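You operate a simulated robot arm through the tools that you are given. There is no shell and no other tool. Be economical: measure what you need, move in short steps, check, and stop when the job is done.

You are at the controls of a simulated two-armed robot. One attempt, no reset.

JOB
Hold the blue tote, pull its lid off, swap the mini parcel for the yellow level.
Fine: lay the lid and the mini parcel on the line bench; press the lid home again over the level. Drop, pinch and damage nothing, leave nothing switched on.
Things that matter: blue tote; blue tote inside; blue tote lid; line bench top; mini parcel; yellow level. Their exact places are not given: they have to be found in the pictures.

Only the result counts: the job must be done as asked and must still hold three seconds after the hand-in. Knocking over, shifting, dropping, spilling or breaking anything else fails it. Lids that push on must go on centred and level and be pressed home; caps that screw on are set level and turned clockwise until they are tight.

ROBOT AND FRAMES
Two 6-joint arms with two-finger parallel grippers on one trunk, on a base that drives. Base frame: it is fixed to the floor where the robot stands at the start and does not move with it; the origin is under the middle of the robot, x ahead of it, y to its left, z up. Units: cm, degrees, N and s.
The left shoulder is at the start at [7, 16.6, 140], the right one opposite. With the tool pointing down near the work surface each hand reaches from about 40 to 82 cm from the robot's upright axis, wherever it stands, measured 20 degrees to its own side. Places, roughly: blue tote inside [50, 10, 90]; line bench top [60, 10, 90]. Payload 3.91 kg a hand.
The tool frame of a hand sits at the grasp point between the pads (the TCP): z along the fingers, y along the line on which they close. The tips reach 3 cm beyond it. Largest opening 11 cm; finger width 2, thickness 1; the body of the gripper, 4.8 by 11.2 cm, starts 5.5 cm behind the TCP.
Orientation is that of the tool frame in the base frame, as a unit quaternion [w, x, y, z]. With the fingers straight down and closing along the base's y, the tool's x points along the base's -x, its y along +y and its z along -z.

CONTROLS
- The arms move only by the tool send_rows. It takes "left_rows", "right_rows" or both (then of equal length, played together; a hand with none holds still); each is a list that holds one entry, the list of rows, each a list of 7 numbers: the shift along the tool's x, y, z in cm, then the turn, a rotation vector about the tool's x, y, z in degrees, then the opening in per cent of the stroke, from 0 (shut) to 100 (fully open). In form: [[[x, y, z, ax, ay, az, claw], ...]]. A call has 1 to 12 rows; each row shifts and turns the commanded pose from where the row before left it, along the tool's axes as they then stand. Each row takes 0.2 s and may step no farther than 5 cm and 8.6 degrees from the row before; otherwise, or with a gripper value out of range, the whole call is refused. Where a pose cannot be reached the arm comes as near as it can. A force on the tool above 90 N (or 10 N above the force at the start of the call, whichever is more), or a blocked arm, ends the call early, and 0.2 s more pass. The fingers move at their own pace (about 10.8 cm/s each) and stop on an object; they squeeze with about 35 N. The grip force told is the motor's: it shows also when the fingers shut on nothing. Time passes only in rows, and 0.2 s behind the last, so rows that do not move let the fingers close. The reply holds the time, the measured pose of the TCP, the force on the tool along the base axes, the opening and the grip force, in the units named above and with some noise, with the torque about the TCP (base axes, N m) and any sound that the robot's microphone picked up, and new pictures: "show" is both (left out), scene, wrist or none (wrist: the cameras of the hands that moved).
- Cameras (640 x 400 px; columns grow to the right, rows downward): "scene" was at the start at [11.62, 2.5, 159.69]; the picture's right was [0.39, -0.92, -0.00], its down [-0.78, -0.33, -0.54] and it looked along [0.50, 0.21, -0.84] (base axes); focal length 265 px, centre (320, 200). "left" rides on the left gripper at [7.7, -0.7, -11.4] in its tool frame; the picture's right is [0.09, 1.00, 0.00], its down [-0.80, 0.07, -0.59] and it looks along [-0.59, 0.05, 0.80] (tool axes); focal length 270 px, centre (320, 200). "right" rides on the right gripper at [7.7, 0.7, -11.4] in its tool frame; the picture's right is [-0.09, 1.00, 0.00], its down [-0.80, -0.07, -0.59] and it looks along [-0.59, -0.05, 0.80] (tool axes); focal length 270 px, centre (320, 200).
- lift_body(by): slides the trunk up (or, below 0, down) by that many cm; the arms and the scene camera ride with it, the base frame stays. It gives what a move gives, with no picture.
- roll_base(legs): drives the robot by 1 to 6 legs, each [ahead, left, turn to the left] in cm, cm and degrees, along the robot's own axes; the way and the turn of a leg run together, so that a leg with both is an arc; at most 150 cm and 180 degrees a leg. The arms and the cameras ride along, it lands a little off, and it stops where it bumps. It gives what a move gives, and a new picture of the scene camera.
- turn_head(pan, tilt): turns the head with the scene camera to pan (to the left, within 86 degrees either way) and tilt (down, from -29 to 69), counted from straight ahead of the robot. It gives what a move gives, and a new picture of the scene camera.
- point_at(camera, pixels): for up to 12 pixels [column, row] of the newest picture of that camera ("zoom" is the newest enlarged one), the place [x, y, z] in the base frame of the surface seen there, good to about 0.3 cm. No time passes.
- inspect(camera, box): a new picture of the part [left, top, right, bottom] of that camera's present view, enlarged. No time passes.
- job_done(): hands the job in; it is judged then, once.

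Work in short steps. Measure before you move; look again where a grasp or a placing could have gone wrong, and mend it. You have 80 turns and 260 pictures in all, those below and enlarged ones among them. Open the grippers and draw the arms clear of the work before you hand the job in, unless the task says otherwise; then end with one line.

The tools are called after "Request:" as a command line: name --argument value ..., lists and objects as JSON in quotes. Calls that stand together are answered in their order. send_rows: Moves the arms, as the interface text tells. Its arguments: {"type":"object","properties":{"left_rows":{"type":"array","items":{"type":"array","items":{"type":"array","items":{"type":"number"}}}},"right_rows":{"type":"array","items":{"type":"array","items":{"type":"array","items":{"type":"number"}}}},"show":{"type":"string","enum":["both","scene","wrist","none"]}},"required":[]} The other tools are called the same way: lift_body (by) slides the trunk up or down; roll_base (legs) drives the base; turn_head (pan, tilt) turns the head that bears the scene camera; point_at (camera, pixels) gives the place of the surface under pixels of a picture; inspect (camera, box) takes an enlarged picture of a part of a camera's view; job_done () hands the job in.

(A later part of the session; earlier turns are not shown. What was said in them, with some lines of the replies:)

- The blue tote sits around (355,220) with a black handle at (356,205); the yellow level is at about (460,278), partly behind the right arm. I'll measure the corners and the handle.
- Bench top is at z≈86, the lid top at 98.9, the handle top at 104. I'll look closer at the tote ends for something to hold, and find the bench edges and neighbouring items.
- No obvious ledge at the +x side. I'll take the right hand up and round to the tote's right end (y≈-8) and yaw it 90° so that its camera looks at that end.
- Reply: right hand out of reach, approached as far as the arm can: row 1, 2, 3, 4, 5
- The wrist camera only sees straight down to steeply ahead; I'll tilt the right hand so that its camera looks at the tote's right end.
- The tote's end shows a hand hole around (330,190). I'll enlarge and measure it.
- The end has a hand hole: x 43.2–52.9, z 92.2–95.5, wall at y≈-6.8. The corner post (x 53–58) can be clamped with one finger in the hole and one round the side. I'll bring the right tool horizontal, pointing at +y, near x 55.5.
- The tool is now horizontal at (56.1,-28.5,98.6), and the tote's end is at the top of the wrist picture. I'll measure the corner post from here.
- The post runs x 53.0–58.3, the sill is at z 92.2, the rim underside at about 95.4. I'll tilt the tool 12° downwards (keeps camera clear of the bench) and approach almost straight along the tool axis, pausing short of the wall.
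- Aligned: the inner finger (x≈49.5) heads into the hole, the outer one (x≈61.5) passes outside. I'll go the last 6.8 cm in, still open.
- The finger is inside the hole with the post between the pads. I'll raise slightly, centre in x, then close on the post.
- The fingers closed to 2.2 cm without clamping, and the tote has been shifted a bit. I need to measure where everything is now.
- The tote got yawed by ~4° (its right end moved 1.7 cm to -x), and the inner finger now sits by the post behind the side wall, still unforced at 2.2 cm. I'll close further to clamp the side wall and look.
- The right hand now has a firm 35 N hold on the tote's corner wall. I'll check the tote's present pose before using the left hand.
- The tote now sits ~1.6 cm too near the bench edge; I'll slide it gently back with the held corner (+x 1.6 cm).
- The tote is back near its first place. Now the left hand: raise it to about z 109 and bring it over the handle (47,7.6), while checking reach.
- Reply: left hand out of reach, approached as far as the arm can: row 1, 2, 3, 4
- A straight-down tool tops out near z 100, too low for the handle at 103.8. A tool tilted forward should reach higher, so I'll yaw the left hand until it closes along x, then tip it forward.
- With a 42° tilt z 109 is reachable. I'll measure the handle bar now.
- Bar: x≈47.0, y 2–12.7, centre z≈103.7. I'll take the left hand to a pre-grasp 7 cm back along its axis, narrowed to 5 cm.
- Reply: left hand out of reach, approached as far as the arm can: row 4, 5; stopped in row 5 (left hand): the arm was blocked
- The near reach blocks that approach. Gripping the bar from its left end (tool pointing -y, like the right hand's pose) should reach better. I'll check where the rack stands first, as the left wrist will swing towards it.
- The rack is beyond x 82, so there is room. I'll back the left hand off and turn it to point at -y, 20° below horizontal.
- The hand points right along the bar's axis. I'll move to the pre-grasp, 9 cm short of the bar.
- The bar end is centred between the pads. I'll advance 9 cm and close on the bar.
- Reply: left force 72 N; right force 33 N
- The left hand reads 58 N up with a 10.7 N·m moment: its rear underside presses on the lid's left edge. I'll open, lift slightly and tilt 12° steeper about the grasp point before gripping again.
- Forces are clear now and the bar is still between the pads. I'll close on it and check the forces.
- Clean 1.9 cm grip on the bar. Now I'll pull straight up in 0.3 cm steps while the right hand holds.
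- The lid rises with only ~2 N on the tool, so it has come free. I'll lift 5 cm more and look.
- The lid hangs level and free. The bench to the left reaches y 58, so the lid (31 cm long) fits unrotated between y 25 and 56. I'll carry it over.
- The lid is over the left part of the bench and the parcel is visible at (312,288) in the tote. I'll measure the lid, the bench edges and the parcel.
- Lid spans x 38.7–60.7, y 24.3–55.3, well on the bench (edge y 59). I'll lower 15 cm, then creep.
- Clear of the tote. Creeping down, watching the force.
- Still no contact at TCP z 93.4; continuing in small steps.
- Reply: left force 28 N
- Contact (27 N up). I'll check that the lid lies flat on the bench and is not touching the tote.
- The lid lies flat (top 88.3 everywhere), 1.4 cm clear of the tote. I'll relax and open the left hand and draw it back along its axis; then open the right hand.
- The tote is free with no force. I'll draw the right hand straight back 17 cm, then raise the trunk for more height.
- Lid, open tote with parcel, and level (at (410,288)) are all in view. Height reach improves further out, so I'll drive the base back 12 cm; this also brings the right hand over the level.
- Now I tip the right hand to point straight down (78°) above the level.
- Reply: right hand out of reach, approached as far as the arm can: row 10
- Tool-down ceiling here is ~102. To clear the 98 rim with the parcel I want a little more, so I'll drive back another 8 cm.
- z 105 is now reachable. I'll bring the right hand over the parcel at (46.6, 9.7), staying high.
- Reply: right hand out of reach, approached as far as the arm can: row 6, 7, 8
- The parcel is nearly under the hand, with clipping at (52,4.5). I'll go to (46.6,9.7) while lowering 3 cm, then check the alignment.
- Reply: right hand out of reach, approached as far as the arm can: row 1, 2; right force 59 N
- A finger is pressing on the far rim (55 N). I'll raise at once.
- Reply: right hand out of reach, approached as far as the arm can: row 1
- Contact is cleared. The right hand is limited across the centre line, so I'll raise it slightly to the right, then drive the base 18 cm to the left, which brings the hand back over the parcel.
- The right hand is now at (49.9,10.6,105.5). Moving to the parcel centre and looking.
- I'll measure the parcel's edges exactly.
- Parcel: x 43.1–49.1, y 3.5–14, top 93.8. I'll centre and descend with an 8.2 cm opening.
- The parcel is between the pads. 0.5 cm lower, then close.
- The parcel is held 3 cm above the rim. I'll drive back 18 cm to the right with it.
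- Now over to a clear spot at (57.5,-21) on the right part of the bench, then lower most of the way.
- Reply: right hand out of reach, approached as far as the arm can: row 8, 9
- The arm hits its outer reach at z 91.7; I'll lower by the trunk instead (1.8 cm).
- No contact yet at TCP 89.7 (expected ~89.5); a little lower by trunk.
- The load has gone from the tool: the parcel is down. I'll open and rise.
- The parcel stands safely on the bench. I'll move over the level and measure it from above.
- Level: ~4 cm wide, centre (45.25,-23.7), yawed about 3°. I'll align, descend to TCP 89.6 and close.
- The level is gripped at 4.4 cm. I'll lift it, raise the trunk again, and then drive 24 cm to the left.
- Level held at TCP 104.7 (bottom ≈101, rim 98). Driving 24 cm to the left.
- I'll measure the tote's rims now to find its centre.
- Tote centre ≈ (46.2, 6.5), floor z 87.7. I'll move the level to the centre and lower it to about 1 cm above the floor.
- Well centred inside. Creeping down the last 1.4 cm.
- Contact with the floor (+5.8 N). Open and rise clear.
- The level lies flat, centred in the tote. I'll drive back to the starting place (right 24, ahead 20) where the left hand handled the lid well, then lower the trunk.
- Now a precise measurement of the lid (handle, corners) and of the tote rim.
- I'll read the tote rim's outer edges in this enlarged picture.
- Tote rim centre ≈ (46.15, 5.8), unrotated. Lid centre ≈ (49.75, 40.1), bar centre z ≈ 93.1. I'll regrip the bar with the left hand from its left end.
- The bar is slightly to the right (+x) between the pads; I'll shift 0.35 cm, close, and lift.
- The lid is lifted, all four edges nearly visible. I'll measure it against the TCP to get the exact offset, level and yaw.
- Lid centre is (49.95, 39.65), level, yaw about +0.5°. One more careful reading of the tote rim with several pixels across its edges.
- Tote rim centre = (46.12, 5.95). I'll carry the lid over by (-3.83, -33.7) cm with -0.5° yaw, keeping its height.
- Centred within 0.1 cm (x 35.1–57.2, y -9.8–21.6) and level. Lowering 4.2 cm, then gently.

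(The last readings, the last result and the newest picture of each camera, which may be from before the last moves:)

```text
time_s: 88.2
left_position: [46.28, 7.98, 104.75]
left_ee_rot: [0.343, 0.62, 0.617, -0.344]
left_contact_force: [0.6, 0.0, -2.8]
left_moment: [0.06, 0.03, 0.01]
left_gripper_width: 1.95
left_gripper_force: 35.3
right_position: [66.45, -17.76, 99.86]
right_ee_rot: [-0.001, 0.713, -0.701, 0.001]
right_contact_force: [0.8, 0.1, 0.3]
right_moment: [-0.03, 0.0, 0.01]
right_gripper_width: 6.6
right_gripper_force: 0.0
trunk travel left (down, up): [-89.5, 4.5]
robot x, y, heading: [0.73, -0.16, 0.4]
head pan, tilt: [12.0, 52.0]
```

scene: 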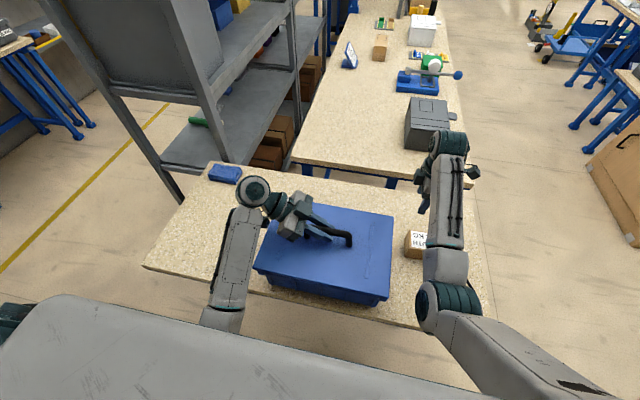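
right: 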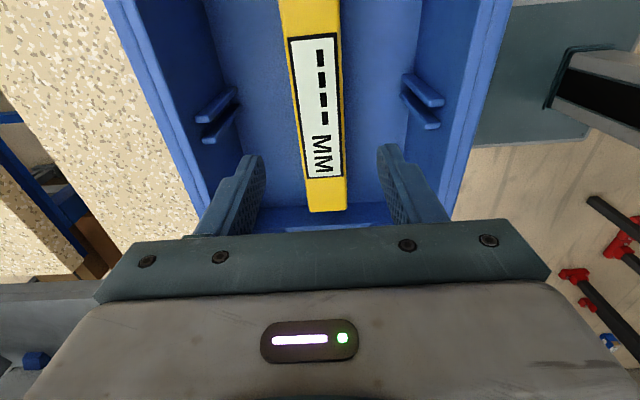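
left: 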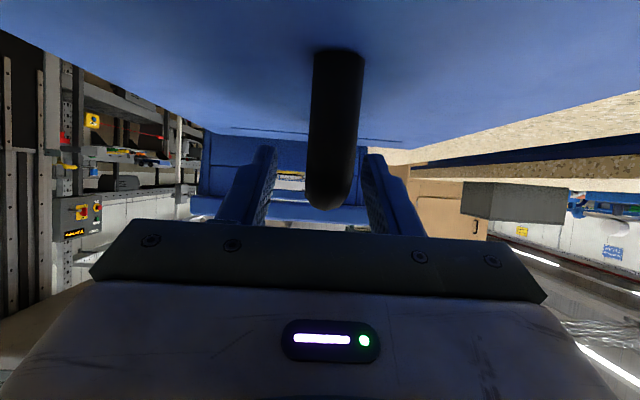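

No contact yet and the lid's lip is entering. Continuing in small steps.

Request:
send_rows --left_rows '[[[0.25, 0, 0.16, 0, 0, 0, 0], [0.25, 0, 0.16, 0, 0, 0, 0]]]' --show "none"

Request:
send_rows --left_rows '[[[0.25, 0, 0.16, 0, 0, 0, 0], [0.17, 0, 0.1, 0, 0, 0, 0]]]' --show "scene"

Request:
inspect --camera "scene" --box '[230, 180, 410, 310]'

```text
time_s: 88.8
left_position: [46.27, 7.79, 104.19]
left_ee_rot: [0.343, 0.62, 0.616, -0.344]
left_contact_force: [0.4, -1.0, -2.6]
left_moment: [-0.15, 0.04, -0.11]
left_gripper_width: 1.95
left_gripper_force: 35.1
right_position: [66.44, -17.82, 99.94]
right_ee_rot: [-0.001, 0.713, -0.701, 0.001]
right_contact_force: [0.1, -0.6, -0.5]
right_moment: [0.02, 0.0, 0.0]
right_gripper_width: 6.6
right_gripper_force: 0.1
trunk travel left (down, up): [-89.5, 4.5]
robot x, y, heading: [0.19, -0.21, 0.5]
head pan, tilt: [12.0, 52.0]
```

```text
time_s: 89.4
left_position: [46.37, 7.84, 103.82]
left_ee_rot: [0.345, 0.62, 0.616, -0.343]
left_contact_force: [1.9, 0.9, 8.2]
left_moment: [0.14, 0.05, 0.05]
left_gripper_width: 1.97
left_gripper_force: 35.4
right_position: [66.37, -17.71, 100.01]
right_ee_rot: [-0.001, 0.713, -0.701, 0.001]
right_contact_force: [0.1, 0.5, 0.2]
right_moment: [0.0, -0.02, -0.01]
right_gripper_width: 6.6
right_gripper_force: 0.1
trunk travel left (down, up): [-89.5, 4.5]
robot x, y, heading: [0.31, -0.31, 0.4]
head pan, tilt: [12.0, 52.0]
```

scene: 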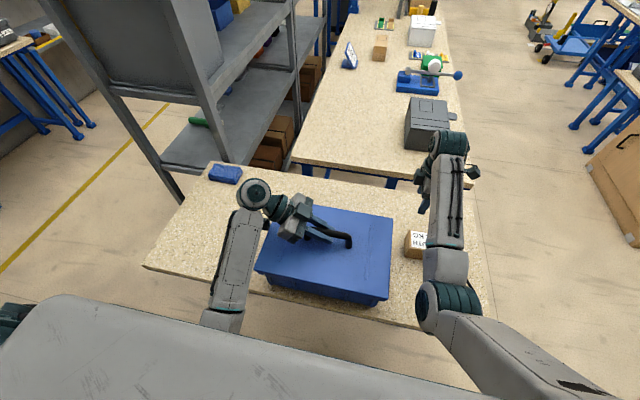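

```text
3.08 times, centred on (320, 245) of scene
```

zoom: 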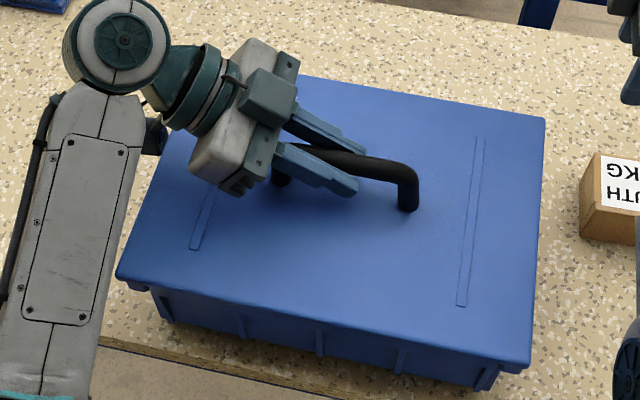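

Contact (8 N). Now I'll press: a few more small steps and read the force and lid height.

Request:
send_rows --left_rows '[[[0.17, 0, 0.1, 0, 0, 0, 0], [0.17, 0, 0.1, 0, 0, 0, 0], [0.17, 0, 0.1, 0, 0, 0, 0]]]' --show "scene"

Request:
inspect --camera "scene" --box '[230, 180, 410, 310]'

Request:
point_at --camera "zoom" --pixels '[[130, 270], [510, 345], [530, 140], [320, 95], [450, 200], [220, 260], [350, 290], [400, 120], [300, 330], [526, 362]]'

```text
time_s: 90.2
left_position: [46.11, 7.91, 103.31]
left_ee_rot: [0.344, 0.62, 0.616, -0.344]
left_contact_force: [7.5, 2.0, 25.7]
left_moment: [0.14, 0.05, 0.03]
left_gripper_width: 1.96
left_gripper_force: 35.1
right_position: [66.25, -17.67, 99.92]
right_ee_rot: [-0.002, 0.714, -0.7, 0.002]
right_contact_force: [-1.3, -0.2, -0.5]
right_moment: [-0.03, 0.03, -0.04]
right_gripper_width: 6.59
right_gripper_force: 0.1
trunk travel left (down, up): [-89.5, 4.5]
robot x, y, heading: [0.47, -0.19, 0.1]
head pan, tilt: [12.0, 52.0]
```

scene: 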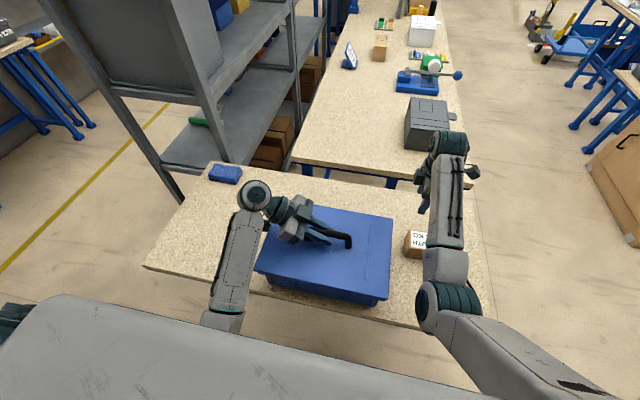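

```text
3.08 times, centred on (320, 245) of scene
```

zoom: 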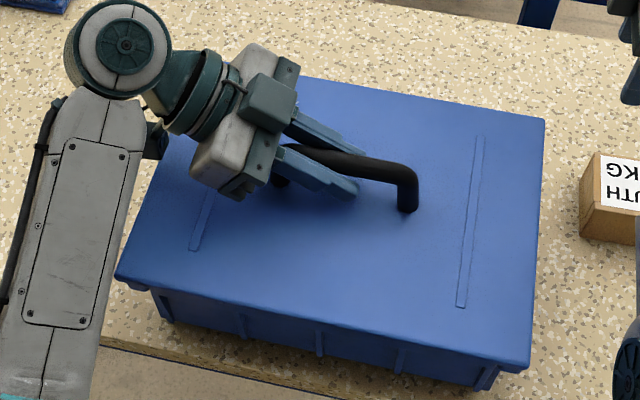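

```text
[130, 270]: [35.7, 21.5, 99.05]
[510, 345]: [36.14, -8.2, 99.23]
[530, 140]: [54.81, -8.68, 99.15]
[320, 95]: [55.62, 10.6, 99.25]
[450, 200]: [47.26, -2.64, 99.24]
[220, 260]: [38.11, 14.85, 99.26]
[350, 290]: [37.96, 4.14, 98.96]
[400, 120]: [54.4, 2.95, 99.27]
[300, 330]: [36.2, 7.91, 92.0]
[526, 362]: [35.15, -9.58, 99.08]
```

Lid top reads 99.05–99.25 all round, as at the start: seated and level, but the grip slips at ~26 N. To press home firmly I'll open, rise straight off the bar, close the fingers and press down on the bar's middle.

Request:
send_rows --left_rows '[[[-0.3, 0, -0.18, 0, 0, 0, 0], [0, 0, 0, 0, 0, 0, 20], [0, 0, 0, 0, 0, 0, 40], [-1.2, 0, -0.75, 0, 0, 0, 40], [-1.3, 0, -0.8, 0, 0, 0, 40], [-1.2, 0, -0.75, 0, 0, 0, 40], [0, 0.3, 0, 0, 0, 0, 0], [0, 0, 0, 0, 0, 0, 0], [0, 0, 0, 0, 0, 0, 0]]]'

```text
time_s: 92.2
left_position: [46.46, 7.98, 107.9]
left_ee_rot: [0.343, 0.62, 0.616, -0.345]
left_contact_force: [0.8, 0.6, 0.5]
left_moment: [-0.02, -0.01, -0.02]
left_gripper_width: 0.0
left_gripper_force: 34.3
right_position: [66.54, -17.81, 99.98]
right_ee_rot: [-0.001, 0.713, -0.701, 0.001]
right_contact_force: [-0.3, 0.3, -0.4]
right_moment: [-0.01, -0.03, -0.04]
right_gripper_width: 6.61
right_gripper_force: 0.1
trunk travel left (down, up): [-89.5, 4.5]
robot x, y, heading: [0.17, -0.65, 0.4]
head pan, tilt: [12.0, 52.0]
```

scene: 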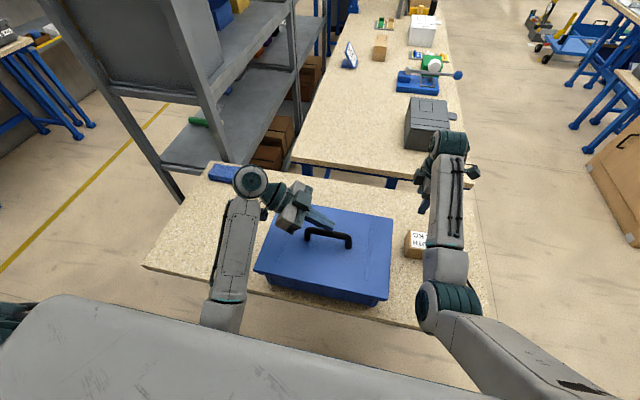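
left: 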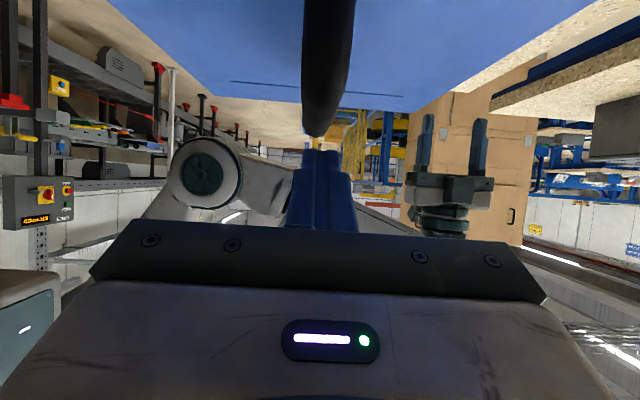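

The closed fingers are above the bar. Pressing down: 1.3 cm to reach it, then small steps.

Request:
send_rows --left_rows '[[[0.55, -0.15, 0.34, 0, 0, 0, 0], [0.51, 0, 0.32, 0, 0, 0, 0], [0.17, 0, 0.105, 0, 0, 0, 0], [0.17, 0, 0.105, 0, 0, 0, 0]]]' --show "none"

Request:
send_rows --left_rows '[[[0.17, 0, 0.105, 0, 0, 0, 0], [0.17, 0, 0.105, 0, 0, 0, 0]]]' --show "scene"

```text
time_s: 93.2
left_position: [46.29, 7.92, 107.09]
left_ee_rot: [0.352, 0.621, 0.612, -0.341]
left_contact_force: [16.4, 12.3, 72.1]
left_moment: [-1.22, -0.32, 0.33]
left_gripper_width: 0.01
left_gripper_force: 35.1
right_position: [66.21, -17.59, 100.1]
right_ee_rot: [-0.001, 0.713, -0.701, 0.003]
right_contact_force: [-0.7, 0.1, 0.3]
right_moment: [-0.01, 0.05, -0.03]
right_gripper_width: 6.61
right_gripper_force: 0.0
trunk travel left (down, up): [-89.5, 4.5]
robot x, y, heading: [0.44, -0.55, 0.3]
head pan, tilt: [12.0, 52.0]
```

```text
time_s: 93.8
left_position: [46.4, 7.76, 107.02]
left_ee_rot: [0.357, 0.622, 0.608, -0.34]
left_contact_force: [-7.1, 7.9, 30.6]
left_moment: [-0.37, 0.24, -0.12]
left_gripper_width: 0.03
left_gripper_force: 35.4
right_position: [66.25, -17.7, 99.96]
right_ee_rot: [-0.003, 0.713, -0.701, 0.003]
right_contact_force: [0.5, -0.2, -0.4]
right_moment: [0.03, 0.03, 0.01]
right_gripper_width: 6.6
right_gripper_force: 0.2
trunk travel left (down, up): [-89.5, 4.5]
robot x, y, heading: [0.25, -0.1, 0.2]
head pan, tilt: [12.0, 52.0]
stopped in row 2 (left hand): the force on the tool passed its limit (the readings are from after the stop); the commanded pose is now the measured one
5 turns are left
```

scene: 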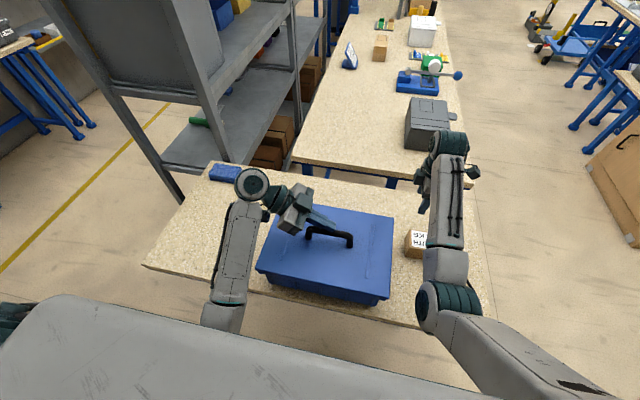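

Pressed with ~90 N; the lid is home. I'll lift the left hand off, draw it back clear and open it.

Request:
send_rows --left_rows '[[[-1, 0, -0.6, 0, 0, 0, 0], [-1.5, 0, -1.5, 0, 0, 0, 0], [0, 0, -4, 0, 0, 0, 0], [1, 0, -4, 0, 0, 0, 0], [1.5, 0, -4, 0, 0, 0, 20], [1.5, 0, -4, 0, 0, 0, 45], [1.5, 0, -4, 0, 0, 0, 45]]]' --show "scene"

```text
time_s: 95.4
left_position: [46.48, 28.32, 115.62]
left_ee_rot: [0.354, 0.621, 0.61, -0.341]
left_contact_force: [0.9, -0.5, 0.1]
left_moment: [-0.02, -0.02, 0.03]
left_gripper_width: 4.96
left_gripper_force: 0.0
right_position: [66.46, -17.5, 99.91]
right_ee_rot: [-0.001, 0.714, -0.701, 0.003]
right_contact_force: [-0.7, 0.6, -0.2]
right_moment: [0.0, 0.0, 0.02]
right_gripper_width: 6.58
right_gripper_force: 0.1
trunk travel left (down, up): [-89.5, 4.5]
robot x, y, heading: [0.61, -0.3, 0.1]
head pan, tilt: [12.0, 52.0]
4 turns are left
```

scene: 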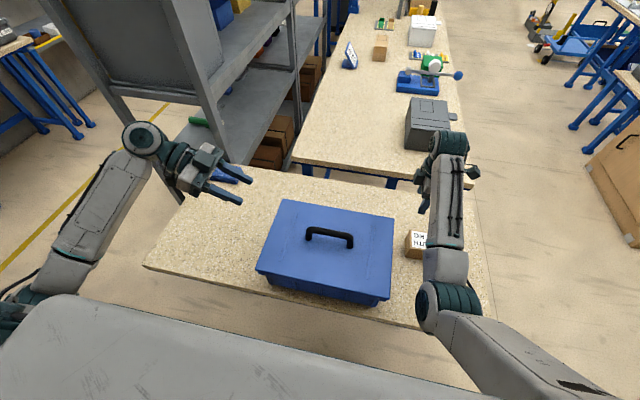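

The lid looks closed and aligned; a quick check of its height at the corners.

Request:
point_at --camera "scene" --pixels '[[284, 205], [388, 220], [384, 292], [264, 265], [330, 270], [340, 215], [280, 235], [385, 255]]'

```text
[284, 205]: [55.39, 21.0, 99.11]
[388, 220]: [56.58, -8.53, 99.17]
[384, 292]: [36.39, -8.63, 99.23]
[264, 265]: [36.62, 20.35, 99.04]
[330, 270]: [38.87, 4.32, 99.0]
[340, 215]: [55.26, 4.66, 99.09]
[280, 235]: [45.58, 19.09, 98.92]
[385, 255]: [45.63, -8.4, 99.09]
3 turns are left
```

The lid is level at z≈99.1 on all corners, as it was at the start; the parcel is on the bench and both hands are clear and open. Handing in.

Request:
job_done

```text
The job is handed in.
```

The job is handed in: the yellow level is inside the blue tote, the lid is pressed home level and centred, and the mini parcel stands on the line bench. The tote sits about 1.5 cm from where it started, because the hands nudged it a few times.
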